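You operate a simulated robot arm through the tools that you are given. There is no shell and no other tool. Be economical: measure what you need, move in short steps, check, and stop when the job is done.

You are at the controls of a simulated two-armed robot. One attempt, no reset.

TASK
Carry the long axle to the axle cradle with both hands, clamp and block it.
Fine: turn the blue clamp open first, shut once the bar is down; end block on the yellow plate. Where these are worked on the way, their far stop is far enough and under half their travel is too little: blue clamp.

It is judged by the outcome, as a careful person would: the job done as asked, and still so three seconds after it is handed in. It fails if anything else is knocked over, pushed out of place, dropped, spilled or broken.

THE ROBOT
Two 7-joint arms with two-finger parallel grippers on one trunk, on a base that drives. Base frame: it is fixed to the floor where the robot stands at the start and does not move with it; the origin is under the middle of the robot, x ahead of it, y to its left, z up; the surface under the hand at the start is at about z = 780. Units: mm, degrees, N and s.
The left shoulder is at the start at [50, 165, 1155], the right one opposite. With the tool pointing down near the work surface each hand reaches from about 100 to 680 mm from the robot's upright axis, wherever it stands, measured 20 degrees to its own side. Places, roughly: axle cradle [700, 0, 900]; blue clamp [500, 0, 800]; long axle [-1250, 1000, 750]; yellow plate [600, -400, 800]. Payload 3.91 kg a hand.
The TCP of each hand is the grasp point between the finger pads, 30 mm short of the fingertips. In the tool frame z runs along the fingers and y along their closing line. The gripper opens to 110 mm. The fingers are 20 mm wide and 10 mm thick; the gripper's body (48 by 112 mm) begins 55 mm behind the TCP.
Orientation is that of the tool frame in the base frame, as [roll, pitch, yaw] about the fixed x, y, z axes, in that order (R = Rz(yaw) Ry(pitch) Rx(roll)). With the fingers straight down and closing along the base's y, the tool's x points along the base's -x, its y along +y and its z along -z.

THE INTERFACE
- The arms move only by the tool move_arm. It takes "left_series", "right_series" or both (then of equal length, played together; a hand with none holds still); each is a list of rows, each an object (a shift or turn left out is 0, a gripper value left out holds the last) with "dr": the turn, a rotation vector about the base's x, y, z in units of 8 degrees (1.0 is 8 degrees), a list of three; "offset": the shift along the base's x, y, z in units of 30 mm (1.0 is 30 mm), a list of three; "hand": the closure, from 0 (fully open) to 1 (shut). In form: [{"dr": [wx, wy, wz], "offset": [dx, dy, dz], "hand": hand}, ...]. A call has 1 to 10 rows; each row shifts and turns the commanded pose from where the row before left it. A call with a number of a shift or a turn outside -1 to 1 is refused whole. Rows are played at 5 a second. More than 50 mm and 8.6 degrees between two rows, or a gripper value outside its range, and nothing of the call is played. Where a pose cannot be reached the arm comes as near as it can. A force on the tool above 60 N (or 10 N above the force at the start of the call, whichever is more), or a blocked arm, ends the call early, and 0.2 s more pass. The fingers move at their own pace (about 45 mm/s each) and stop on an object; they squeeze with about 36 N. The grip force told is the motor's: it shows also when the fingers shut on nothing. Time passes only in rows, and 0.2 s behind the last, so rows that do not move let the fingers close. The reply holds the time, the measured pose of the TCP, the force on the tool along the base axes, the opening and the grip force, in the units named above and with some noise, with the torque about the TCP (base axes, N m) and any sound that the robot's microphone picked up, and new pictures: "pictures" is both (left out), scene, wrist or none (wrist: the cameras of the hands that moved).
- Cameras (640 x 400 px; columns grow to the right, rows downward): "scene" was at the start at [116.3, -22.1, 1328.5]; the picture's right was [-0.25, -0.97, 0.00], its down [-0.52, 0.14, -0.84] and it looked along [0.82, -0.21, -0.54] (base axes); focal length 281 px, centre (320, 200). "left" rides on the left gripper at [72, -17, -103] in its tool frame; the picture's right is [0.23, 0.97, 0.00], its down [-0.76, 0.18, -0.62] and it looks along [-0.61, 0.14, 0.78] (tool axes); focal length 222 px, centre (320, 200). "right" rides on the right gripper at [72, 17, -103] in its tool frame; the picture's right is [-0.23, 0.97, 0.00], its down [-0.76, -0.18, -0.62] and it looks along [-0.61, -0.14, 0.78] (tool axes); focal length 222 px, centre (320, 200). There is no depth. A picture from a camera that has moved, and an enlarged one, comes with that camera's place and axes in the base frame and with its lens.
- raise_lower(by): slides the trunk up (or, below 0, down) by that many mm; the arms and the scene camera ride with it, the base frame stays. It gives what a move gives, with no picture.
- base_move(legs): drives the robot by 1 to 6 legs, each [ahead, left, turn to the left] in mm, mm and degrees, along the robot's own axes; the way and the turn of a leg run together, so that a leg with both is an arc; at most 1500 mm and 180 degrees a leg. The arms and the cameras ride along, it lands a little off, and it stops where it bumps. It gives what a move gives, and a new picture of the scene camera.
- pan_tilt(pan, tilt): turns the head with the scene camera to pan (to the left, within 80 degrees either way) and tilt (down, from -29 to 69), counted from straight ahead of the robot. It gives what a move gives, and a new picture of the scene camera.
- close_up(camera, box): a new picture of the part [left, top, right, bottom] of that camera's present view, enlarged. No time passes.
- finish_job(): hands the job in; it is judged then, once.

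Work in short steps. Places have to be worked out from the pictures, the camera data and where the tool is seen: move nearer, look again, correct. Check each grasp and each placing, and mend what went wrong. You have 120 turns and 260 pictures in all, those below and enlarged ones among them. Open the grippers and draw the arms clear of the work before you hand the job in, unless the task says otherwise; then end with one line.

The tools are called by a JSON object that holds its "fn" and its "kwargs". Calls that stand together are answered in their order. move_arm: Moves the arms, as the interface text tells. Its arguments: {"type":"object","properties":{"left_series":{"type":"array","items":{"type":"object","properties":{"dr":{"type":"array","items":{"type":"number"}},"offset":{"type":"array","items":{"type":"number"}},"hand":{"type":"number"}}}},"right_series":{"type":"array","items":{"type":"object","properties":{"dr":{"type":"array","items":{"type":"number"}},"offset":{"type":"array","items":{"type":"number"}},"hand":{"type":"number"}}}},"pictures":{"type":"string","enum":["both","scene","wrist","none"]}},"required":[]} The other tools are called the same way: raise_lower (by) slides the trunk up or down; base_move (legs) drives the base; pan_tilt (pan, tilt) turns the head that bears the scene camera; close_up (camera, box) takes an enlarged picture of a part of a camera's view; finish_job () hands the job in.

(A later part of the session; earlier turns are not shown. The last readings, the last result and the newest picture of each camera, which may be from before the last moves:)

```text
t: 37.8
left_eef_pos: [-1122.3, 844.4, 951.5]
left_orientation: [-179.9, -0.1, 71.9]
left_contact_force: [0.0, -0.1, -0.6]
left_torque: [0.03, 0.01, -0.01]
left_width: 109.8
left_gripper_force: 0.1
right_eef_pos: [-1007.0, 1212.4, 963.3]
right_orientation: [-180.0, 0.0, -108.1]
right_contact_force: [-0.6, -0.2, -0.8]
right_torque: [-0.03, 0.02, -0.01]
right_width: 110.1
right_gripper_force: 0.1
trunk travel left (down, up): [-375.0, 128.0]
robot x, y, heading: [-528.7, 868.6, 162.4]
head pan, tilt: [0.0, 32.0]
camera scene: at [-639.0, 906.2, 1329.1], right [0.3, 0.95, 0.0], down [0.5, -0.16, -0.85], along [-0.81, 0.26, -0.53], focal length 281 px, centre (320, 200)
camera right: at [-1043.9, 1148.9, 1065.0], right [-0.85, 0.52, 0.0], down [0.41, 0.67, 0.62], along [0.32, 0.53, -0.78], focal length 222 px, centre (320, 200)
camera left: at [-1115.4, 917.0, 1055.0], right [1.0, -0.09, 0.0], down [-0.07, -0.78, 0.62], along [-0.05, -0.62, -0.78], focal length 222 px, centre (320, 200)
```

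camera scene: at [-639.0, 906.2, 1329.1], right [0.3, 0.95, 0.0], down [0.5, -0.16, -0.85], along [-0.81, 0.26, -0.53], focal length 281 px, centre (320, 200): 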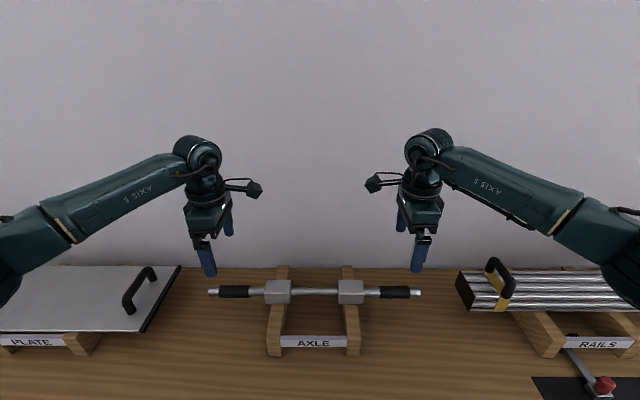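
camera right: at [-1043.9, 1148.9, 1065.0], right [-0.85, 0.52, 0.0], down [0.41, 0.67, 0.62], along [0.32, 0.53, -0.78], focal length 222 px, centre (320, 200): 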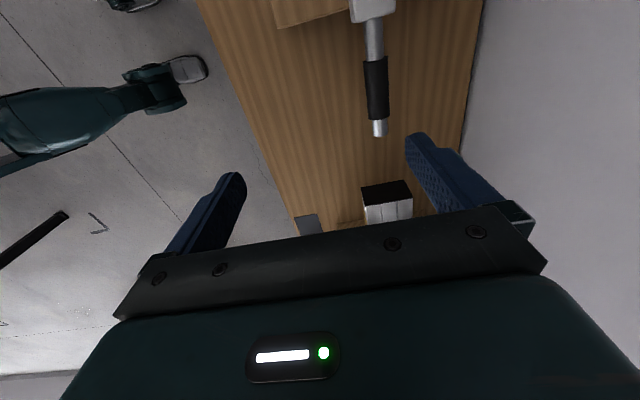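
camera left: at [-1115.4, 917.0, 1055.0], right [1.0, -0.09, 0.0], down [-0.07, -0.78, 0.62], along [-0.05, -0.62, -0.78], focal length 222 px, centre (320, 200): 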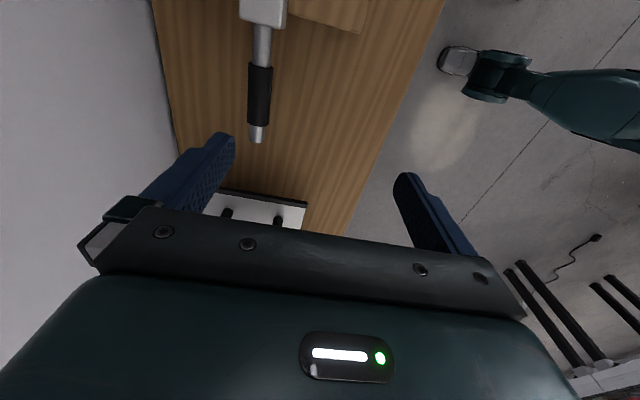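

Triangulation puts the bar at z≈702, ~640 mm ahead, grips ±218 mm laterally about a point 13 mm to my left. I drive 80 mm nearer, 13 left, and lower the trunk 80.

{"fn": "base_move", "kwargs": {"legs": [[80, 13, 0]]}}

{"fn": "raise_lower", "kwargs": {"by": -80}}

{"fn": "move_arm", "kwargs": {"left_series": [{"offset": [-0.15, -0.5, -0.5]}, {"offset": [0, 0, -0.5]}, {}], "right_series": [{"offset": [0.17, 0.55, -0.5]}, {"offset": [0.17, 0.55, -0.8]}, {}]}}

```text
t: 38.9
left_eef_pos: [-1202.3, 854.6, 950.4]
left_orientation: [180.0, -0.1, 72.0]
left_contact_force: [-0.6, -0.3, 0.2]
left_torque: [-0.01, -0.04, 0.03]
left_width: 110.0
left_gripper_force: 0.1
right_eef_pos: [-1083.6, 1223.1, 961.0]
right_orientation: [-179.9, 0.0, -108.1]
right_contact_force: [0.2, 0.2, -0.2]
right_torque: [-0.01, -0.03, 0.02]
right_width: 110.1
right_gripper_force: 0.1
trunk travel left (down, up): [-375.0, 128.0]
robot x, y, heading: [-604.2, 879.6, 162.3]
head pan, tilt: [0.0, 32.0]
camera scene: at [-718.6, 917.5, 1329.0], right [0.3, 0.95, 0.0], down [0.51, -0.16, -0.85], along [-0.81, 0.26, -0.53], focal length 281 px, centre (320, 200)
```

scene: 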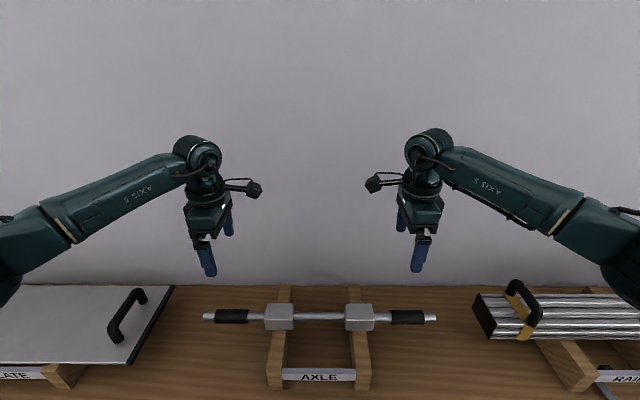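

```text
t: 40.0
left_eef_pos: [-1201.9, 854.2, 870.8]
left_orientation: [179.9, 0.1, 72.0]
left_contact_force: [0.6, -0.2, -0.5]
left_torque: [-0.02, -0.01, 0.01]
left_width: 109.8
left_gripper_force: 0.1
right_eef_pos: [-1084.1, 1222.3, 883.0]
right_orientation: [180.0, 0.0, -108.1]
right_contact_force: [0.6, 0.2, 0.2]
right_torque: [0.0, -0.02, 0.04]
right_width: 109.8
right_gripper_force: 0.1
trunk travel left (down, up): [-295.0, 208.0]
robot x, y, heading: [-609.1, 883.3, 162.2]
head pan, tilt: [0.0, 32.0]
```

```text
t: 40.8
left_eef_pos: [-1206.4, 840.7, 841.9]
left_orientation: [179.9, 0.1, 72.1]
left_contact_force: [-0.3, -0.1, 1.6]
left_torque: [-0.01, -0.01, -0.03]
left_width: 109.9
left_gripper_force: 0.0
right_eef_pos: [-1073.9, 1256.1, 843.9]
right_orientation: [-180.0, 0.0, -108.0]
right_contact_force: [-0.2, -0.7, 0.4]
right_torque: [0.02, -0.02, 0.0]
right_width: 109.9
right_gripper_force: 0.0
trunk travel left (down, up): [-295.0, 208.0]
robot x, y, heading: [-606.5, 881.0, 162.4]
head pan, tilt: [0.0, 32.0]
camera scene: at [-717.7, 917.4, 1249.1], right [0.3, 0.95, 0.0], down [0.51, -0.16, -0.85], along [-0.81, 0.26, -0.53], focal length 281 px, centre (320, 200)
camera right: at [-1111.9, 1193.3, 946.1], right [-0.86, 0.52, 0.0], down [0.4, 0.67, 0.62], along [0.32, 0.53, -0.78], focal length 222 px, centre (320, 200)
camera left: at [-1199.1, 913.7, 945.2], right [1.0, -0.08, 0.0], down [-0.07, -0.78, 0.62], along [-0.05, -0.62, -0.78], focal length 222 px, centre (320, 200)
```

scene: 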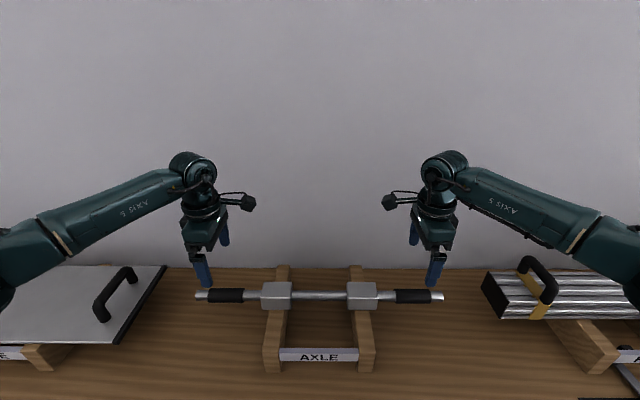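
right: 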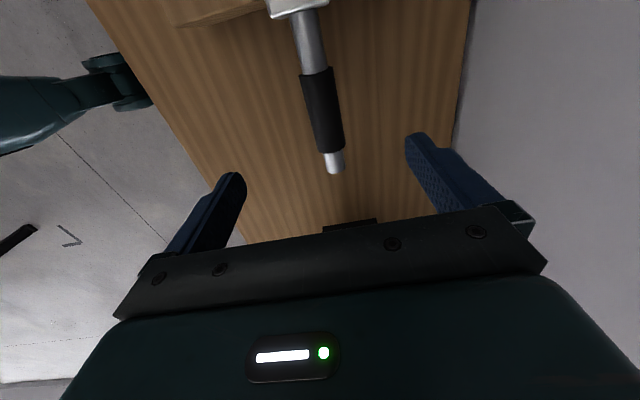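
left: 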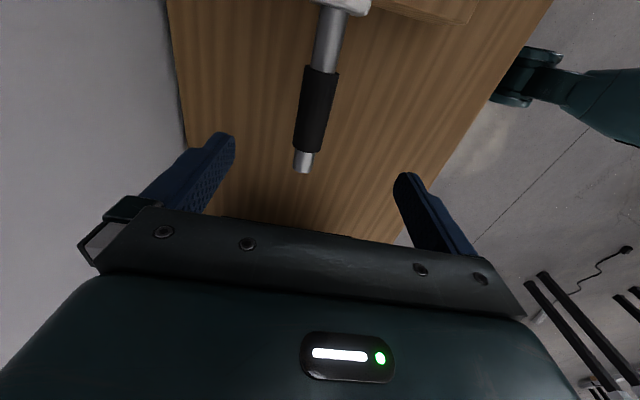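

Estimates agree (left grip [-1209, 842, 702], right [-1077, 1256, 702]). I descend both hands around the grips.

{"fn": "move_arm", "kwargs": {"left_series": [{"offset": [-0.1, 0.05, -1]}, {"offset": [0, 0, -1]}, {"offset": [0, 0, -1]}, {"offset": [0, 0, -1]}, {"offset": [0, 0, -0.6]}, {}], "right_series": [{"offset": [-0.1, 0, -1]}, {"offset": [0, 0, -1]}, {"offset": [0, 0, -1]}, {"offset": [0, 0, -1]}, {"offset": [0, 0, -0.67]}, {}]}}

```text
t: 42.2
left_eef_pos: [-1209.0, 841.1, 702.7]
left_orientation: [-180.0, 0.0, 72.0]
left_contact_force: [-0.6, 0.4, -0.2]
left_torque: [0.01, 0.02, -0.01]
left_width: 109.5
left_gripper_force: 0.0
right_eef_pos: [-1078.4, 1255.8, 702.6]
right_orientation: [179.9, 0.0, -108.0]
right_contact_force: [-0.3, 0.2, -0.3]
right_torque: [-0.03, 0.0, 0.0]
right_width: 110.1
right_gripper_force: 0.0
trunk travel left (down, up): [-295.0, 208.0]
robot x, y, heading: [-605.7, 879.7, 162.5]
head pan, tilt: [0.0, 32.0]
camera scene: at [-717.7, 917.4, 1249.1], right [0.3, 0.95, 0.0], down [0.51, -0.16, -0.85], along [-0.81, 0.26, -0.53], focal length 281 px, centre (320, 200)
camera right: at [-1116.2, 1193.0, 804.6], right [-0.86, 0.52, 0.0], down [0.4, 0.67, 0.62], along [0.32, 0.53, -0.78], focal length 222 px, centre (320, 200)
camera left: at [-1201.4, 913.7, 806.5], right [1.0, -0.08, 0.0], down [-0.07, -0.78, 0.62], along [-0.05, -0.62, -0.78], focal length 222 px, centre (320, 200)
```

scene: 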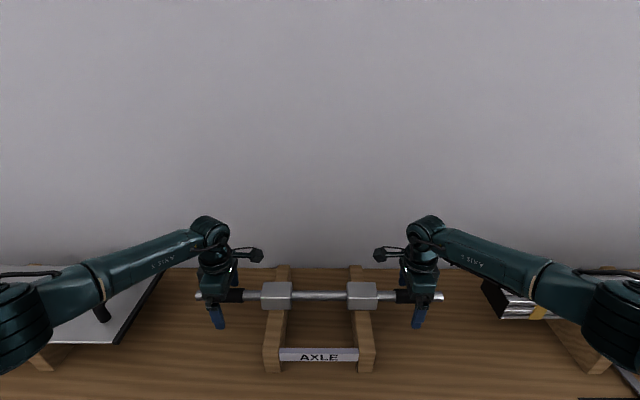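
right: 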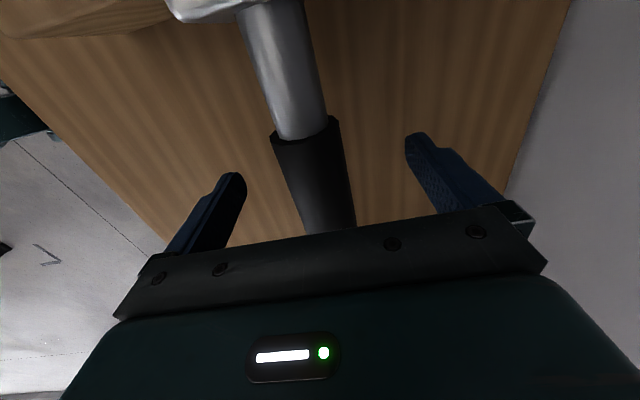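
left: 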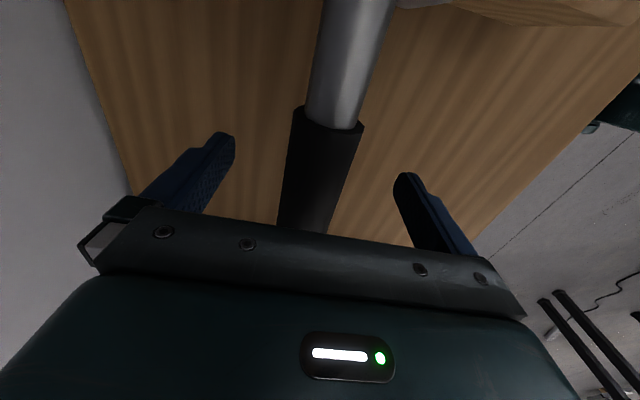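

Both grips lie between the fingers. Close both hands.

{"fn": "move_arm", "kwargs": {"left_series": [{"hand": 0.5}, {"hand": 1}, {"hand": 1}, {"hand": 1}, {"hand": 1}, {"hand": 1}], "right_series": [{"hand": 0.5}, {"hand": 1}, {"hand": 1}, {"hand": 1}, {"hand": 1}, {"hand": 1}], "pictures": "wrist"}}

```text
t: 43.6
left_eef_pos: [-1208.8, 839.6, 703.9]
left_orientation: [-180.0, 0.0, 72.1]
left_contact_force: [-6.0, 2.1, 1.1]
left_torque: [0.16, 0.27, 0.37]
left_width: 33.6
left_gripper_force: 36.2
right_eef_pos: [-1079.8, 1256.5, 701.8]
right_orientation: [180.0, 0.0, -108.1]
right_contact_force: [-3.5, 1.7, 0.6]
right_torque: [0.07, 0.25, 0.41]
right_width: 33.9
right_gripper_force: 36.0
trunk travel left (down, up): [-295.0, 208.0]
robot x, y, heading: [-604.0, 881.6, 162.5]
head pan, tilt: [0.0, 32.0]
camera right: at [-1116.6, 1193.3, 805.0], right [-0.86, 0.52, 0.0], down [0.4, 0.67, 0.62], along [0.32, 0.53, -0.78], focal length 222 px, centre (320, 200)
camera left: at [-1202.3, 914.0, 807.3], right [1.0, -0.08, 0.0], down [-0.06, -0.78, 0.62], along [-0.05, -0.62, -0.78], focal length 222 px, centre (320, 200)
```

right: 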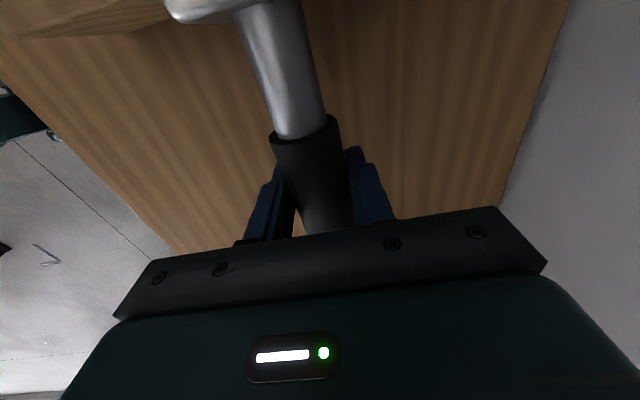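
left: 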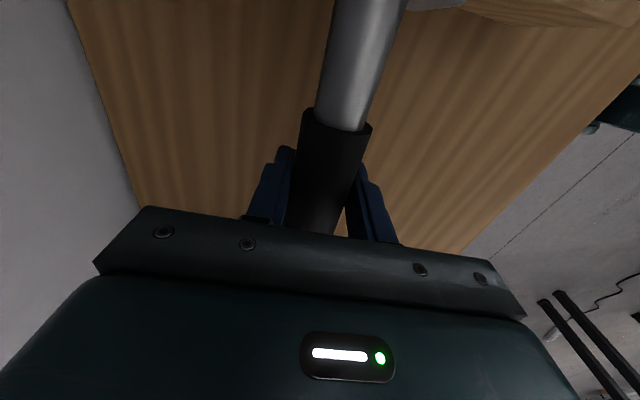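

Both hold the grips (≈34 mm). I lift a little together and check.

{"fn": "move_arm", "kwargs": {"left_series": [{"offset": [0, 0, 0.3]}, {"offset": [0, 0, 0.4]}, {"offset": [0, 0, 0.5]}, {"offset": [0, 0, 0.5]}, {}], "right_series": [{"offset": [0, 0, 0.3]}, {"offset": [0, 0, 0.4]}, {"offset": [0, 0, 0.5]}, {"offset": [0, 0, 0.5]}, {}], "pictures": "scene"}}

```text
t: 44.8
left_eef_pos: [-1209.6, 839.7, 753.0]
left_orientation: [179.9, -0.1, 72.1]
left_contact_force: [-1.1, 0.9, -10.3]
left_torque: [0.04, 0.16, 0.05]
left_width: 31.9
left_gripper_force: 36.1
right_eef_pos: [-1076.7, 1256.1, 752.5]
right_orientation: [-179.8, 0.1, -108.0]
right_contact_force: [1.0, -0.9, -13.6]
right_torque: [0.3, -0.22, 0.47]
right_width: 31.9
right_gripper_force: 35.9
trunk travel left (down, up): [-295.0, 208.0]
robot x, y, heading: [-601.4, 879.7, 162.8]
head pan, tilt: [0.0, 32.0]
camera scene: at [-719.9, 918.1, 1248.6], right [0.3, 0.95, 0.0], down [0.51, -0.16, -0.85], along [-0.81, 0.26, -0.53], focal length 281 px, centre (320, 200)
```

scene: 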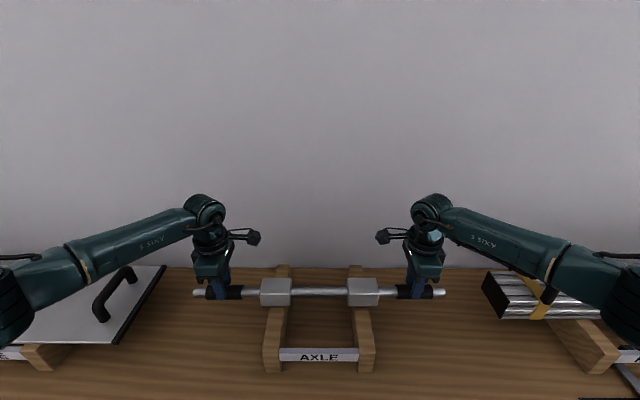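

Axle is lifted evenly (~24 N total). I raise the trunk 200 mm, then draw the bar back towards the robot.

{"fn": "raise_lower", "kwargs": {"by": 200}}

{"fn": "move_arm", "kwargs": {"left_series": [{"offset": [0.5, -0.16, 0]}, {"offset": [0.6, -0.19, 0.2]}, {"offset": [0.7, -0.22, 0.2]}, {"offset": [0.7, -0.22, 0.2]}, {"offset": [0.7, -0.22, 0.2]}, {"offset": [0.7, -0.22, 0.2]}, {"offset": [0.6, -0.19, 0]}, {"offset": [0.5, -0.16, 0]}, {}], "right_series": [{"offset": [0.5, -0.16, 0]}, {"offset": [0.6, -0.19, 0.2]}, {"offset": [0.7, -0.22, 0.2]}, {"offset": [0.7, -0.22, 0.2]}, {"offset": [0.7, -0.22, 0.2]}, {"offset": [0.7, -0.22, 0.2]}, {"offset": [0.6, -0.19, 0]}, {"offset": [0.5, -0.16, 0]}, {}], "pictures": "both"}}

```text
t: 47.0
left_eef_pos: [-1209.7, 840.5, 953.3]
left_orientation: [179.9, 0.0, 71.9]
left_contact_force: [-2.6, -0.5, -11.2]
left_torque: [0.01, 0.07, 0.54]
left_width: 32.0
left_gripper_force: 36.4
right_eef_pos: [-1078.7, 1256.3, 952.5]
right_orientation: [-179.9, 0.0, -108.1]
right_contact_force: [2.2, -0.3, -12.3]
right_torque: [-0.1, -0.1, 0.46]
right_width: 32.0
right_gripper_force: 36.3
trunk travel left (down, up): [-495.0, 8.0]
robot x, y, heading: [-605.6, 877.5, 162.2]
head pan, tilt: [0.0, 32.0]
```

```text
t: 49.0
left_eef_pos: [-1059.8, 794.5, 982.7]
left_orientation: [179.9, -0.1, 72.1]
left_contact_force: [0.2, 4.5, -9.3]
left_torque: [0.35, -0.19, 0.02]
left_width: 31.7
left_gripper_force: 36.1
right_eef_pos: [-926.3, 1210.8, 982.7]
right_orientation: [-179.9, -0.1, -108.1]
right_contact_force: [-1.8, -3.2, -14.3]
right_torque: [0.44, -0.05, 0.17]
right_width: 31.8
right_gripper_force: 35.8
trunk travel left (down, up): [-495.0, 8.0]
robot x, y, heading: [-604.2, 879.7, 162.3]
head pan, tilt: [0.0, 32.0]
camera scene: at [-719.9, 918.1, 1448.8], right [0.3, 0.95, 0.0], down [0.51, -0.16, -0.85], along [-0.81, 0.26, -0.53], focal length 281 px, centre (320, 200)
camera right: at [-965.5, 1146.9, 1085.3], right [-0.86, 0.52, 0.0], down [0.4, 0.67, 0.62], along [0.32, 0.53, -0.78], focal length 222 px, centre (320, 200)
camera left: at [-1052.4, 867.9, 1087.7], right [1.0, -0.09, 0.0], down [-0.07, -0.78, 0.62], along [-0.05, -0.62, -0.78], focal length 222 px, centre (320, 200)
```

scene: 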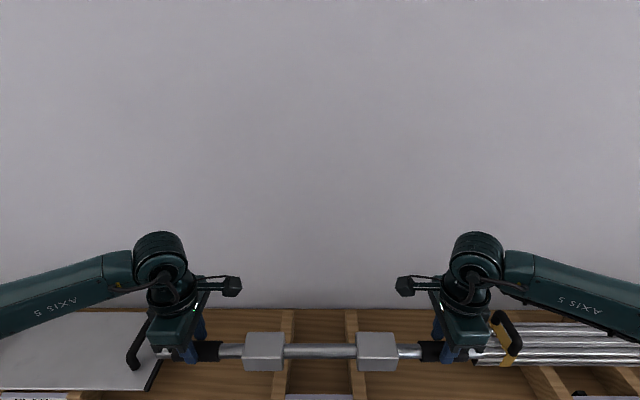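
right: 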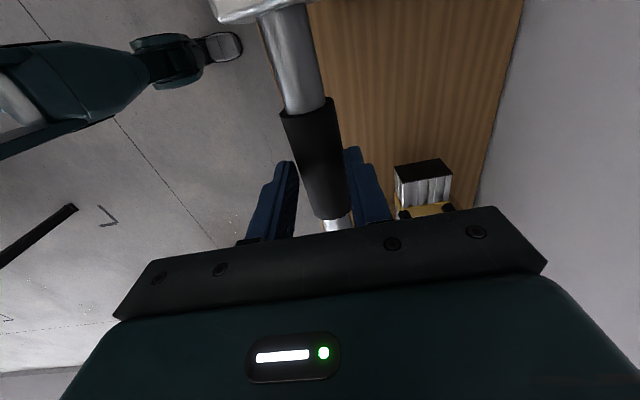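
left: 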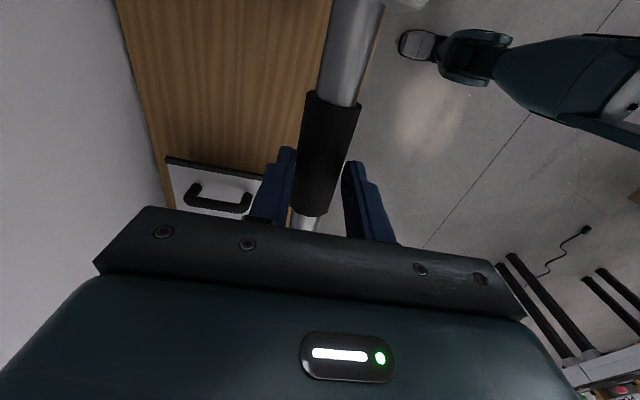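

The bar looks lower between the fingers than when I gripped it. I inspect closely.

{"fn": "close_up", "kwargs": {"camera": "left", "box": [230, 60, 410, 240]}}

{"fn": "close_up", "kwargs": {"camera": "scene", "box": [130, 280, 290, 390]}}

```text
2.22 times, centred on (320, 150) of left
camera zoom: at [-1052.4, 867.9, 1087.7], right [1.0, -0.09, 0.0], down [-0.07, -0.78, 0.62], along [-0.05, -0.62, -0.78], focal length 494 px, centre (320, 311)
```

zoom: 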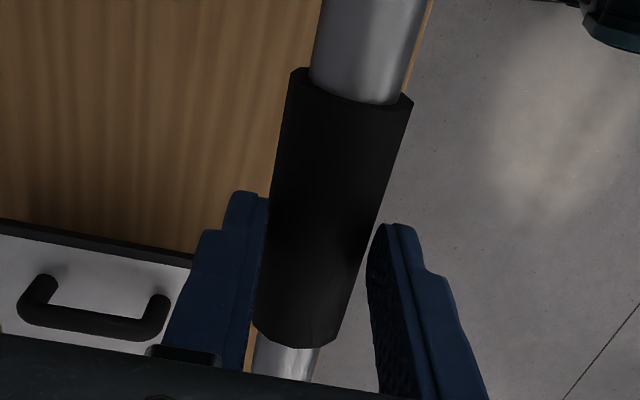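

```text
3.64 times, centred on (210, 335) of scene
camera zoom: at [-719.9, 918.1, 1448.8], right [0.3, 0.95, 0.0], down [0.51, -0.16, -0.85], along [-0.81, 0.26, -0.53], focal length 1023 px, centre (720, -291)
```

zoom: 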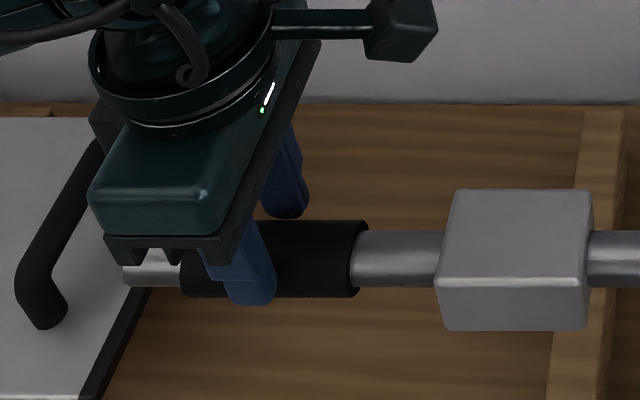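

The bar seems to have slid ~20 mm towards the fingertips. I hold still and check whether it creeps.

{"fn": "move_arm", "kwargs": {"left_series": [{}, {}, {}, {}, {}, {}, {}, {}, {}, {}], "right_series": [{}, {}, {}, {}, {}, {}, {}, {}, {}, {}], "pictures": "none"}}

{"fn": "close_up", "kwargs": {"camera": "left", "box": [230, 60, 410, 240]}}

```text
t: 51.2
left_eef_pos: [-1058.7, 794.3, 982.8]
left_orientation: [179.8, 0.0, 72.0]
left_contact_force: [0.0, 8.9, -12.0]
left_torque: [0.17, 0.03, 0.52]
left_width: 32.1
left_gripper_force: 35.1
right_eef_pos: [-926.3, 1209.8, 983.1]
right_orientation: [-180.0, 0.0, -108.0]
right_contact_force: [-0.1, -8.1, -11.6]
right_torque: [-0.33, 0.03, 0.47]
right_width: 31.8
right_gripper_force: 36.5
trunk travel left (down, up): [-495.0, 8.0]
robot x, y, heading: [-603.9, 880.6, 162.5]
head pan, tilt: [0.0, 32.0]
```

```text
2.22 times, centred on (320, 150) of left
camera zoom: at [-1052.3, 867.5, 1087.2], right [1.0, -0.08, 0.0], down [-0.07, -0.78, 0.62], along [-0.05, -0.62, -0.78], focal length 494 px, centre (320, 311)
```

zoom: 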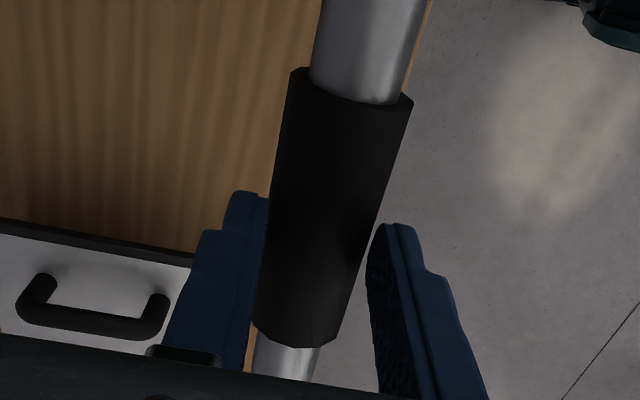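

No creep, but I'd rather have a safer hold. I return the axle above its rails and regrip deeper.

{"fn": "move_arm", "kwargs": {"left_series": [{"offset": [-0.5, 0.16, 0]}, {"offset": [-0.6, 0.19, 0]}, {"offset": [-0.7, 0.22, -0.2]}, {"offset": [-0.7, 0.22, -0.2]}, {"offset": [-0.7, 0.22, -0.2]}, {"offset": [-0.7, 0.22, -0.2]}, {"offset": [-0.6, 0.19, -0.2]}, {"offset": [-0.5, 0.16, 0]}, {}], "right_series": [{"offset": [-0.5, 0.16, 0]}, {"offset": [-0.6, 0.19, 0]}, {"offset": [-0.7, 0.22, -0.2]}, {"offset": [-0.7, 0.22, -0.2]}, {"offset": [-0.7, 0.22, -0.2]}, {"offset": [-0.7, 0.22, -0.2]}, {"offset": [-0.6, 0.19, -0.2]}, {"offset": [-0.5, 0.16, 0]}, {}], "pictures": "none"}}

{"fn": "raise_lower", "kwargs": {"by": -195}}

{"fn": "close_up", "kwargs": {"camera": "scene", "box": [180, 220, 460, 390]}}

```text
t: 53.2
left_eef_pos: [-1211.5, 842.5, 951.8]
left_orientation: [180.0, 0.0, 72.0]
left_contact_force: [1.3, 5.7, -9.9]
left_torque: [0.58, -0.22, 0.08]
left_width: 31.6
left_gripper_force: 35.6
right_eef_pos: [-1078.2, 1256.6, 952.2]
right_orientation: [-179.9, 0.1, -108.0]
right_contact_force: [-2.4, -6.8, -13.5]
right_torque: [0.1, 0.01, -0.03]
right_width: 31.5
right_gripper_force: 36.0
trunk travel left (down, up): [-495.0, 8.0]
robot x, y, heading: [-603.3, 881.1, 162.2]
head pan, tilt: [0.0, 32.0]
```

```text
t: 55.3
left_eef_pos: [-1210.9, 840.5, 756.8]
left_orientation: [179.8, 0.1, 72.1]
left_contact_force: [-0.7, 1.1, -11.6]
left_torque: [0.0, 0.05, 0.24]
left_width: 31.5
left_gripper_force: 36.1
right_eef_pos: [-1077.2, 1256.4, 759.0]
right_orientation: [-179.9, 0.1, -108.2]
right_contact_force: [0.6, -1.4, -12.4]
right_torque: [-0.11, 0.01, 0.38]
right_width: 31.6
right_gripper_force: 35.8
trunk travel left (down, up): [-300.0, 203.0]
robot x, y, heading: [-602.3, 877.5, 162.3]
head pan, tilt: [0.0, 32.0]
```

```text
2.29 times, centred on (320, 305) of scene
camera zoom: at [-719.6, 918.0, 1253.9], right [0.3, 0.95, 0.0], down [0.51, -0.16, -0.85], along [-0.81, 0.26, -0.53], focal length 643 px, centre (320, -40)
```

zoom: 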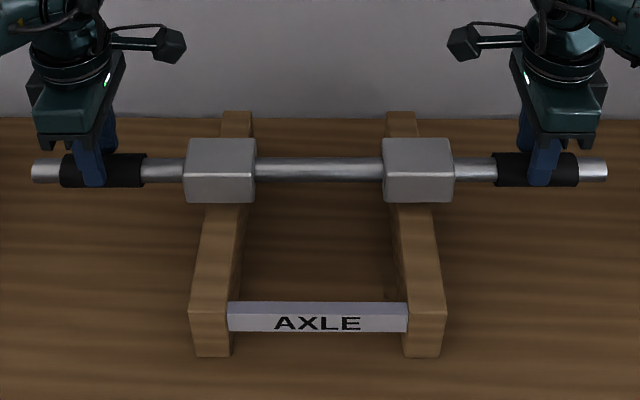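

Now lower gently onto the rails.

{"fn": "move_arm", "kwargs": {"left_series": [{"offset": [0, 0, -0.33]}, {"offset": [0, 0, -0.33]}, {"offset": [0, 0, -0.3]}, {}], "right_series": [{"offset": [0, 0, -0.33]}, {"offset": [0, 0, -0.33]}, {"offset": [0, 0, -0.3]}, {}], "pictures": "none"}}

{"fn": "close_up", "kwargs": {"camera": "scene", "box": [180, 220, 460, 390]}}

```text
t: 56.3
left_eef_pos: [-1210.9, 841.7, 738.3]
left_orientation: [-179.2, -0.1, 72.1]
left_contact_force: [-1.6, -3.9, 36.8]
left_torque: [-0.86, -0.71, -0.15]
left_width: 31.6
left_gripper_force: 36.0
right_eef_pos: [-1077.6, 1257.7, 738.6]
right_orientation: [179.3, -0.1, -108.2]
right_contact_force: [-1.5, 4.8, 19.7]
right_torque: [-0.34, -0.5, 0.27]
right_width: 31.3
right_gripper_force: 36.1
trunk travel left (down, up): [-300.0, 203.0]
robot x, y, heading: [-606.9, 880.4, 162.7]
head pan, tilt: [0.0, 32.0]
```

```text
2.29 times, centred on (320, 305) of scene
camera zoom: at [-713.2, 916.8, 1255.8], right [0.3, 0.95, 0.0], down [0.5, -0.16, -0.85], along [-0.81, 0.26, -0.53], focal length 643 px, centre (320, -40)
```

zoom: 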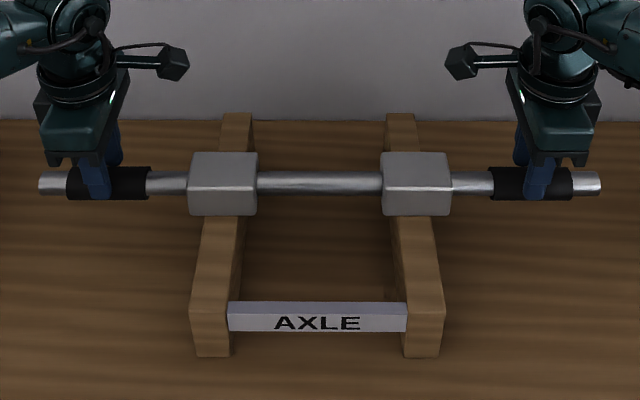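

Contact came at TCP 738, so the bar had slid right to the tips — good that I checked. I ease off, open, go deeper (TCP≈686) and regrip.

{"fn": "move_arm", "kwargs": {"left_series": [{"offset": [0, 0, 0.2]}, {"hand": 0.5}, {"hand": 0}, {"hand": 0}, {"hand": 0}, {"offset": [0, 0, -0.6]}, {"offset": [0, 0, -0.6]}, {"offset": [0, 0, -0.4]}, {}], "right_series": [{"offset": [0, 0, 0.2]}, {"hand": 0.5}, {"hand": 0}, {"hand": 0}, {"hand": 0}, {"offset": [0, 0, -0.6]}, {"offset": [0, 0, -0.6]}, {"offset": [0, 0, -0.4]}, {}], "pictures": "both"}}

```text
t: 58.3
left_eef_pos: [-1211.6, 841.4, 686.8]
left_orientation: [-180.0, 0.0, 71.9]
left_contact_force: [0.4, 0.6, 0.7]
left_torque: [0.02, 0.04, 0.0]
left_width: 110.0
left_gripper_force: 0.1
right_eef_pos: [-1078.4, 1256.9, 689.0]
right_orientation: [180.0, 0.1, -108.0]
right_contact_force: [0.2, 0.1, 0.6]
right_torque: [-0.04, 0.04, 0.05]
right_width: 110.2
right_gripper_force: 0.1
trunk travel left (down, up): [-300.0, 203.0]
robot x, y, heading: [-604.4, 878.9, 162.4]
head pan, tilt: [0.0, 32.0]
camera scene: at [-717.7, 917.4, 1254.1], right [0.3, 0.95, 0.0], down [0.51, -0.16, -0.85], along [-0.81, 0.26, -0.53], focal length 281 px, centre (320, 200)
camera right: at [-1115.8, 1193.5, 791.6], right [-0.86, 0.52, 0.0], down [0.4, 0.67, 0.62], along [0.32, 0.53, -0.78], focal length 222 px, centre (320, 200)
camera left: at [-1203.9, 915.0, 791.0], right [1.0, -0.08, 0.0], down [-0.07, -0.78, 0.62], along [-0.05, -0.62, -0.78], focal length 222 px, centre (320, 200)
```

scene: 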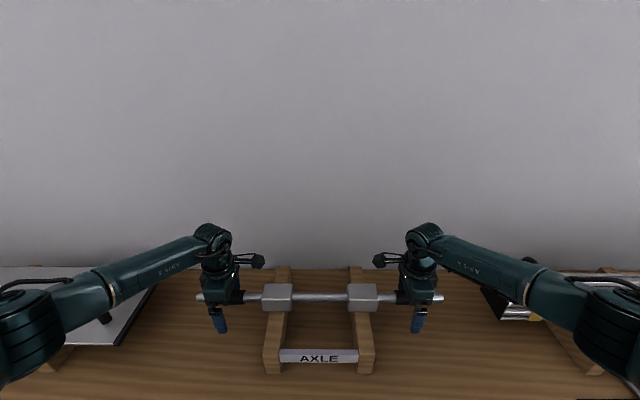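
right: 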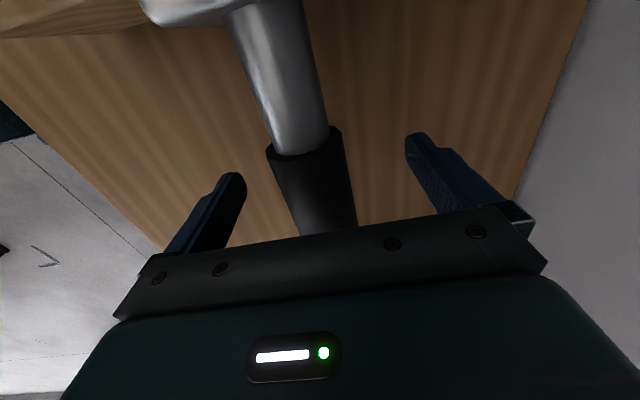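
left: 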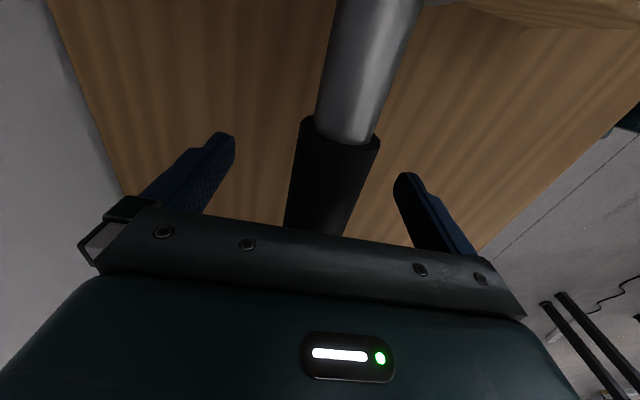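

Close again and lift slowly just 20 mm to test for slip.

{"fn": "move_arm", "kwargs": {"left_series": [{"hand": 0.5}, {"hand": 1}, {"hand": 1}, {"hand": 1}, {"hand": 1}, {"hand": 1}, {"hand": 1}, {"hand": 1}], "right_series": [{"hand": 0.5}, {"hand": 1}, {"hand": 1}, {"hand": 1}, {"hand": 1}, {"hand": 1}, {"hand": 1}, {"hand": 1}], "pictures": "none"}}

{"fn": "close_up", "kwargs": {"camera": "left", "box": [230, 60, 410, 240]}}

{"fn": "move_arm", "kwargs": {"left_series": [{"offset": [0, 0, 0.15]}, {"offset": [0, 0, 0.15]}, {"offset": [0, 0, 0.2]}, {"offset": [0, 0, 0.2]}, {}, {}, {}], "right_series": [{"offset": [0, 0, 0.15]}, {"offset": [0, 0, 0.15]}, {"offset": [0, 0, 0.2]}, {"offset": [0, 0, 0.2]}, {}, {}, {}], "pictures": "none"}}

{"fn": "close_up", "kwargs": {"camera": "left", "box": [230, 60, 410, 240]}}

```text
t: 60.1
left_eef_pos: [-1211.7, 842.3, 687.7]
left_orientation: [180.0, -0.1, 72.1]
left_contact_force: [-2.6, 1.1, -0.6]
left_torque: [-0.05, 0.01, 0.22]
left_width: 33.5
left_gripper_force: 36.2
right_eef_pos: [-1077.7, 1257.0, 688.7]
right_orientation: [-180.0, 0.1, -107.9]
right_contact_force: [-2.2, 0.0, 1.1]
right_torque: [0.05, 0.0, 0.29]
right_width: 34.1
right_gripper_force: 36.3
trunk travel left (down, up): [-300.0, 203.0]
robot x, y, heading: [-604.3, 877.7, 162.5]
head pan, tilt: [0.0, 32.0]
```

```text
2.22 times, centred on (320, 150) of left
camera zoom: at [-1204.1, 915.2, 791.2], right [1.0, -0.08, 0.0], down [-0.07, -0.78, 0.62], along [-0.05, -0.62, -0.78], focal length 494 px, centre (320, 311)
```

zoom: 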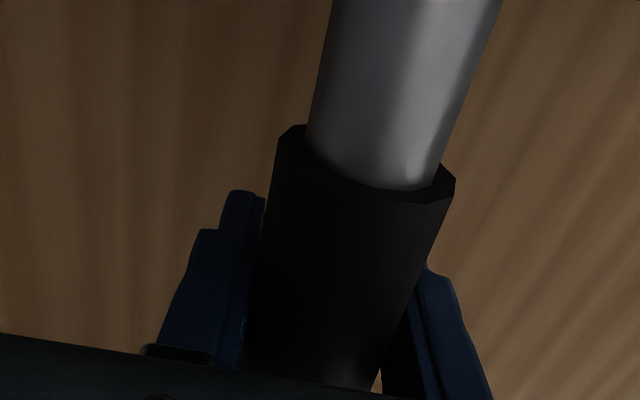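

```text
t: 61.7
left_eef_pos: [-1210.6, 840.9, 706.4]
left_orientation: [-180.0, 0.0, 72.0]
left_contact_force: [-1.1, 1.4, -10.9]
left_torque: [-0.01, 0.08, 0.1]
left_width: 33.8
left_gripper_force: 35.9
right_eef_pos: [-1077.5, 1257.4, 708.2]
right_orientation: [-179.8, 0.0, -107.9]
right_contact_force: [0.6, -1.4, -13.7]
right_torque: [0.47, -0.26, 0.33]
right_width: 33.4
right_gripper_force: 35.7
trunk travel left (down, up): [-300.0, 203.0]
robot x, y, heading: [-605.4, 878.8, 162.5]
head pan, tilt: [0.0, 32.0]
```

```text
2.22 times, centred on (320, 150) of left
camera zoom: at [-1204.1, 915.1, 810.1], right [1.0, -0.08, 0.0], down [-0.07, -0.78, 0.62], along [-0.05, -0.62, -0.78], focal length 494 px, centre (320, 311)
```

zoom: 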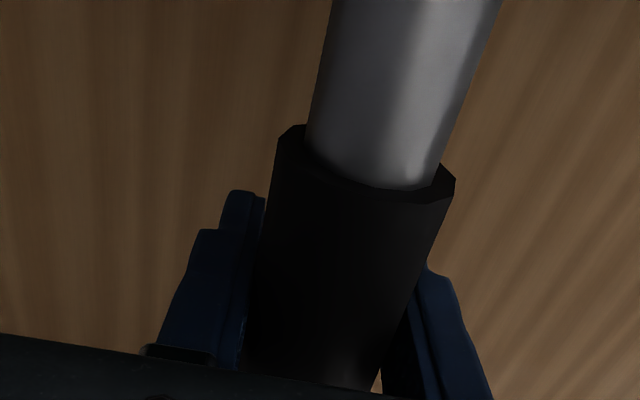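

No slip this time; the views are identical. I lift a bit more slowly, then raise the trunk and check again.

{"fn": "move_arm", "kwargs": {"left_series": [{"offset": [0, 0, 0.2]}, {"offset": [0, 0, 0.25]}, {"offset": [0, 0, 0.25]}, {"offset": [0, 0, 0.25]}, {"offset": [0, 0, 0.2]}, {}], "right_series": [{"offset": [0, 0, 0.2]}, {"offset": [0, 0, 0.25]}, {"offset": [0, 0, 0.25]}, {"offset": [0, 0, 0.25]}, {"offset": [0, 0, 0.2]}, {}], "pictures": "none"}}

{"fn": "close_up", "kwargs": {"camera": "left", "box": [230, 60, 410, 240]}}

{"fn": "raise_lower", "kwargs": {"by": 200}}

{"fn": "close_up", "kwargs": {"camera": "left", "box": [230, 60, 410, 240]}}

{"fn": "close_up", "kwargs": {"camera": "right", "box": [230, 60, 410, 240]}}

```text
t: 63.1
left_eef_pos: [-1210.0, 842.2, 742.2]
left_orientation: [179.9, 0.0, 71.9]
left_contact_force: [-1.5, 2.3, -12.2]
left_torque: [-0.54, 0.12, 0.61]
left_width: 34.2
left_gripper_force: 36.4
right_eef_pos: [-1077.9, 1257.9, 743.4]
right_orientation: [-180.0, 0.0, -108.0]
right_contact_force: [1.2, -2.8, -10.1]
right_torque: [0.0, 0.07, 0.4]
right_width: 33.9
right_gripper_force: 35.7
trunk travel left (down, up): [-300.0, 203.0]
robot x, y, heading: [-603.1, 880.6, 162.5]
head pan, tilt: [0.0, 32.0]
```

```text
2.22 times, centred on (320, 150) of left
camera zoom: at [-1203.8, 914.8, 845.6], right [1.0, -0.08, 0.0], down [-0.07, -0.78, 0.62], along [-0.05, -0.62, -0.78], focal length 494 px, centre (320, 311)
```

zoom: 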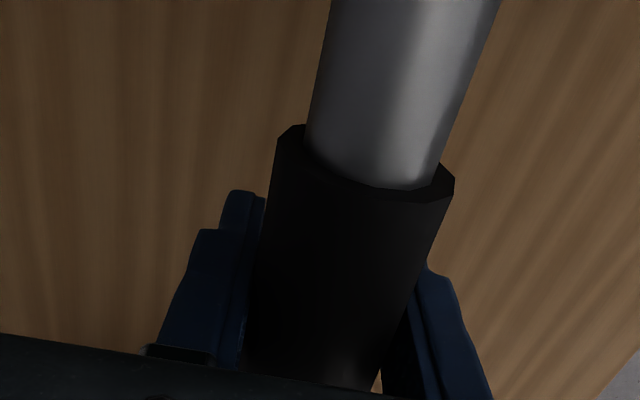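

```text
t: 65.3
left_eef_pos: [-1209.6, 842.1, 941.6]
left_orientation: [179.9, 0.0, 72.1]
left_contact_force: [1.4, 5.0, -11.7]
left_torque: [-0.08, -0.04, 0.2]
left_width: 33.6
left_gripper_force: 36.4
right_eef_pos: [-1078.9, 1256.7, 943.2]
right_orientation: [-179.8, 0.0, -107.9]
right_contact_force: [-0.1, -4.3, -12.7]
right_torque: [0.13, 0.0, 0.19]
right_width: 33.6
right_gripper_force: 35.7
trunk travel left (down, up): [-500.0, 3.0]
robot x, y, heading: [-603.9, 879.8, 162.4]
head pan, tilt: [0.0, 32.0]
```

```text
2.22 times, centred on (320, 150) of left
camera zoom: at [-1204.4, 915.0, 1045.4], right [1.0, -0.08, 0.0], down [-0.07, -0.78, 0.62], along [-0.05, -0.62, -0.78], focal length 494 px, centre (320, 311)
```

zoom: 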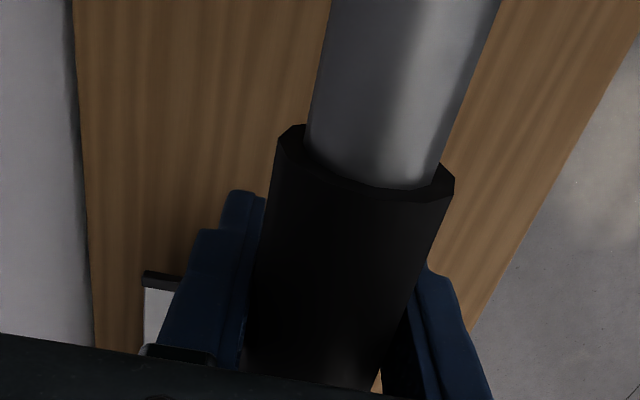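

```text
2.22 times, centred on (320, 150) of right
camera zoom: at [-1117.4, 1193.6, 1045.8], right [-0.86, 0.52, 0.0], down [0.4, 0.67, 0.62], along [0.32, 0.53, -0.78], focal length 494 px, centre (320, 311)
```

zoom: 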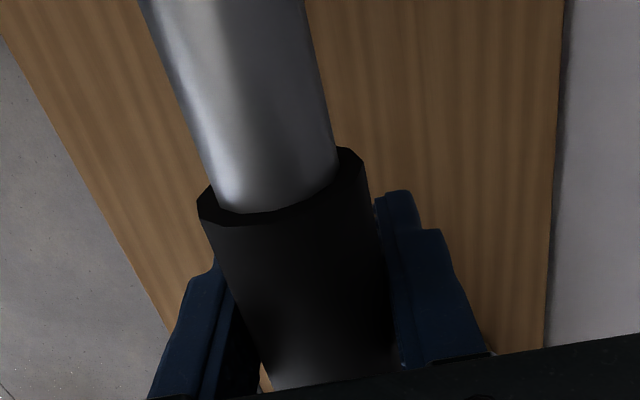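

Grip is firm. I draw the axle in and up slowly, checking afterwards.

{"fn": "move_arm", "kwargs": {"left_series": [{"offset": [0.2, -0.06, 0.1]}, {"offset": [0.4, -0.13, 0.2]}, {"offset": [0.5, -0.16, 0.25]}, {"offset": [0.6, -0.19, 0.25]}, {"offset": [0.6, -0.19, 0.25]}, {"offset": [0.6, -0.19, 0.25]}, {"offset": [0.6, -0.19, 0.25]}, {"offset": [0.5, -0.16, 0.25]}, {"offset": [0.4, -0.13, 0.2]}, {"offset": [0.2, -0.06, 0.1]}], "right_series": [{"offset": [0.2, -0.06, 0.1]}, {"offset": [0.4, -0.13, 0.2]}, {"offset": [0.5, -0.16, 0.25]}, {"offset": [0.6, -0.19, 0.25]}, {"offset": [0.6, -0.19, 0.25]}, {"offset": [0.6, -0.19, 0.25]}, {"offset": [0.6, -0.19, 0.25]}, {"offset": [0.5, -0.16, 0.25]}, {"offset": [0.4, -0.13, 0.2]}, {"offset": [0.2, -0.06, 0.1]}], "pictures": "wrist"}}

{"fn": "base_move", "kwargs": {"legs": [[-330, 0, 0]]}}

```text
t: 67.5
left_eef_pos: [-1072.2, 799.8, 1006.4]
left_orientation: [-180.0, -0.1, 72.0]
left_contact_force: [2.8, 8.1, -10.1]
left_torque: [0.28, -0.34, 0.06]
left_width: 33.6
left_gripper_force: 36.0
right_eef_pos: [-941.0, 1214.6, 1006.8]
right_orientation: [-179.9, 0.1, -108.0]
right_contact_force: [-2.0, -8.1, -13.1]
right_torque: [0.1, 0.22, 0.52]
right_width: 33.9
right_gripper_force: 35.7
trunk travel left (down, up): [-500.0, 3.0]
robot x, y, heading: [-606.8, 883.6, 162.5]
head pan, tilt: [0.0, 32.0]
camera right: at [-979.1, 1149.9, 1109.9], right [-0.86, 0.52, 0.0], down [0.4, 0.67, 0.62], along [0.32, 0.53, -0.78], focal length 222 px, centre (320, 200)
camera left: at [-1066.3, 871.2, 1110.5], right [1.0, -0.08, 0.0], down [-0.07, -0.78, 0.62], along [-0.05, -0.62, -0.78], focal length 222 px, centre (320, 200)
```

right: 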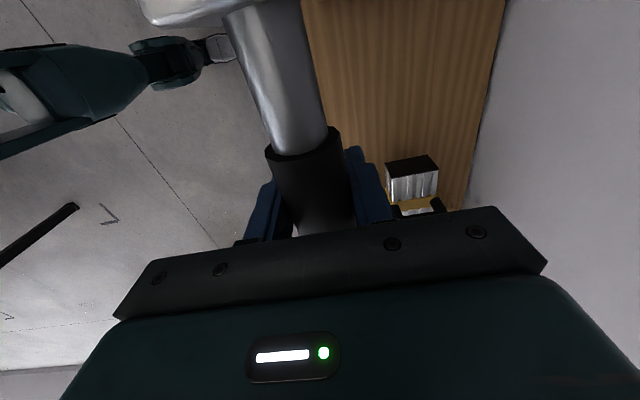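
left: 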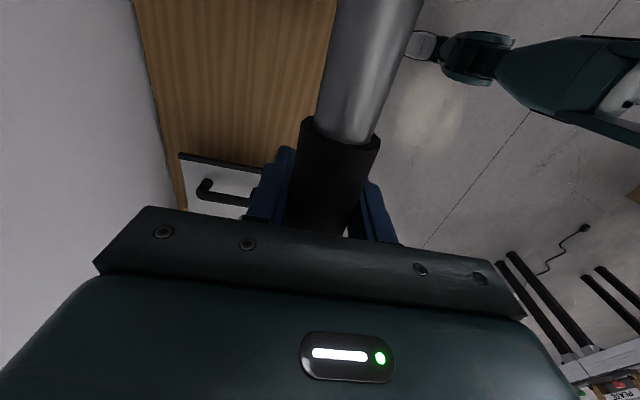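

```text
t: 69.7
left_eef_pos: [-751.7, 694.6, 1007.6]
left_orientation: [179.9, 0.0, 71.8]
left_contact_force: [1.8, 10.8, -10.8]
left_torque: [0.09, 0.0, 0.37]
left_width: 33.7
left_gripper_force: 35.7
right_eef_pos: [-619.3, 1110.6, 1007.5]
right_orientation: [180.0, 0.0, -108.1]
right_contact_force: [-0.5, -10.6, -12.7]
right_torque: [0.27, -0.12, 0.41]
right_width: 33.8
right_gripper_force: 35.7
trunk travel left (down, up): [-500.0, 3.0]
robot x, y, heading: [-284.8, 780.0, 162.1]
head pan, tilt: [0.0, 32.0]
camera scene: at [-397.7, 815.6, 1453.9], right [0.3, 0.95, 0.0], down [0.51, -0.16, -0.85], along [-0.81, 0.26, -0.53], focal length 281 px, centre (320, 200)
```

scene: 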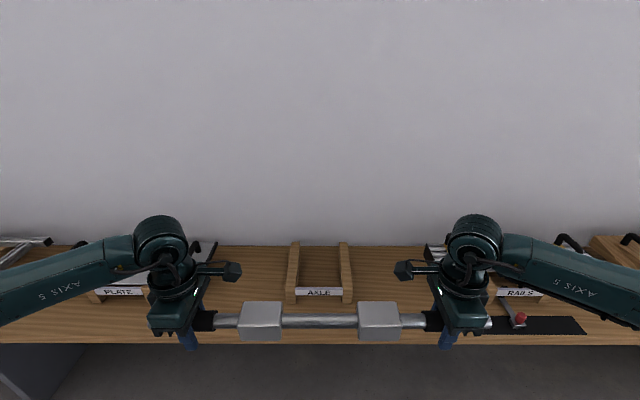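

Holding well, with slight axial tension; I ease the hands 1.5 mm together each, then turn to face the work table.

{"fn": "move_arm", "kwargs": {"left_series": [{"offset": [0.015, 0.045, 0]}, {}], "right_series": [{"offset": [-0.015, -0.045, 0]}, {}], "pictures": "none"}}

{"fn": "base_move", "kwargs": {"legs": [[0, 0, -90], [0, 0, -89.7]]}}

```text
t: 70.3
left_eef_pos: [-751.2, 695.3, 1004.5]
left_orientation: [179.8, 0.2, 72.2]
left_contact_force: [-4.8, -8.8, -12.5]
left_torque: [0.35, -0.08, -0.11]
left_width: 33.5
left_gripper_force: 36.4
right_eef_pos: [-620.1, 1110.8, 1006.4]
right_orientation: [-179.8, 0.2, -108.1]
right_contact_force: [4.1, 9.5, -11.7]
right_torque: [-0.4, 0.12, 0.67]
right_width: 33.8
right_gripper_force: 36.2
trunk travel left (down, up): [-500.0, 3.0]
robot x, y, heading: [-284.2, 778.2, 162.3]
head pan, tilt: [0.0, 32.0]
```

```text
t: 78.3
left_eef_pos: [183.5, 864.3, 1005.8]
left_orientation: [179.8, 0.0, -107.5]
left_contact_force: [8.6, 22.8, -12.2]
left_torque: [-0.27, 0.13, 0.26]
left_width: 33.7
left_gripper_force: 35.6
right_eef_pos: [54.9, 448.9, 1006.6]
right_orientation: [-179.8, 0.0, 72.5]
right_contact_force: [-7.9, -22.7, -12.1]
right_torque: [0.26, -0.13, 0.35]
right_width: 33.6
right_gripper_force: 35.6
trunk travel left (down, up): [-500.0, 3.0]
robot x, y, heading: [-284.5, 776.6, -17.2]
head pan, tilt: [0.0, 32.0]
camera scene: at [-167.9, 743.1, 1453.9], right [-0.3, -0.96, 0.0], down [-0.51, 0.16, -0.85], along [0.81, -0.25, -0.53], focal length 281 px, centre (320, 200)
```

scene: 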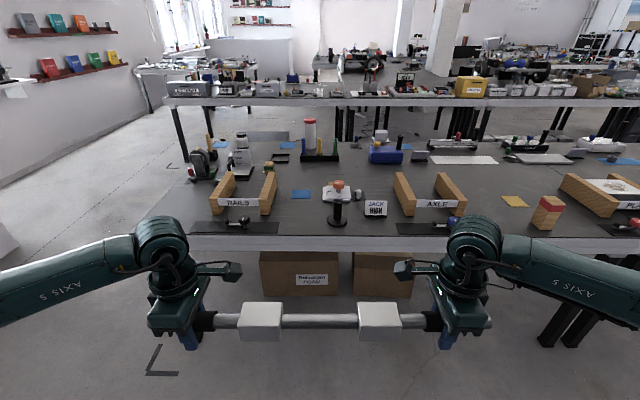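

Facing the table squarely. I ease the now compressive force, then shift right 475 and ahead 300.

{"fn": "move_arm", "kwargs": {"left_series": [{"offset": [0.01, 0.03, 0]}, {}], "right_series": [{"offset": [-0.01, -0.03, 0]}, {}], "pictures": "none"}}

{"fn": "base_move", "kwargs": {"legs": [[0, -475, 0], [300, 0, 0]]}}

```text
t: 78.9
left_eef_pos: [183.6, 865.3, 1003.3]
left_orientation: [179.7, -0.1, -107.6]
left_contact_force: [-4.4, -11.6, -12.8]
left_torque: [0.99, -0.16, 0.38]
left_width: 33.5
left_gripper_force: 35.9
right_eef_pos: [54.3, 449.7, 1005.7]
right_orientation: [-179.8, 0.0, 72.6]
right_contact_force: [3.6, 12.0, -11.7]
right_torque: [-0.74, 0.12, -0.34]
right_width: 33.8
right_gripper_force: 36.3
trunk travel left (down, up): [-500.0, 3.0]
robot x, y, heading: [-284.1, 779.5, -17.4]
head pan, tilt: [0.0, 32.0]
```

```text
t: 85.2
left_eef_pos: [329.8, 325.9, 1005.6]
left_orientation: [179.9, 0.0, -107.5]
left_contact_force: [-5.6, -23.1, -11.4]
left_torque: [0.34, -0.1, 0.22]
left_width: 33.4
left_gripper_force: 36.0
right_eef_pos: [200.4, -91.4, 1006.4]
right_orientation: [-179.7, 0.0, 72.4]
right_contact_force: [5.4, 22.9, -12.3]
right_torque: [-0.25, 0.11, 0.2]
right_width: 33.4
right_gripper_force: 36.0
trunk travel left (down, up): [-500.0, 3.0]
robot x, y, heading: [-141.2, 240.6, -17.2]
head pan, tilt: [0.0, 32.0]
camera scene: at [-22.0, 203.1, 1453.8], right [-0.3, -0.96, 0.0], down [-0.51, 0.16, -0.85], along [0.81, -0.25, -0.53], focal length 281 px, centre (320, 200)
```

scene: 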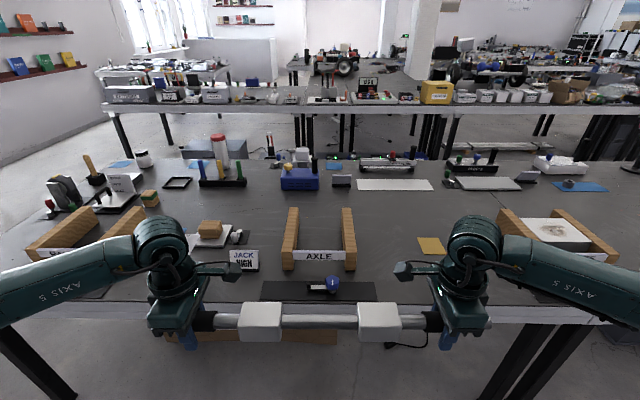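

Lined up on the AXLE cradle. I take a magnified view for measurement.

{"fn": "close_up", "kwargs": {"camera": "scene", "box": [220, 190, 420, 350]}}

```text
2.50 times, centred on (320, 270) of scene
camera zoom: at [-22.0, 203.1, 1453.8], right [-0.3, -0.96, 0.0], down [-0.51, 0.16, -0.85], along [0.81, -0.25, -0.53], focal length 704 px, centre (320, 25)
```

zoom: 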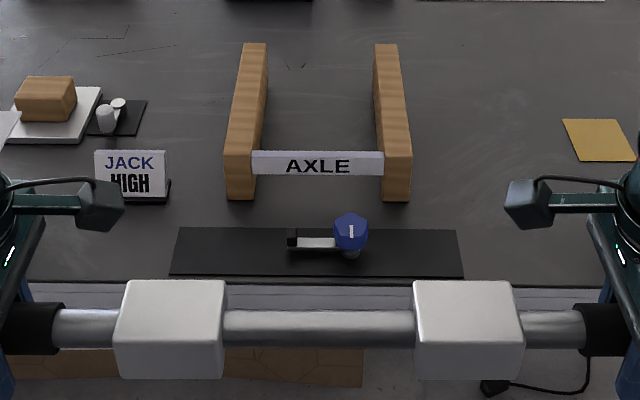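

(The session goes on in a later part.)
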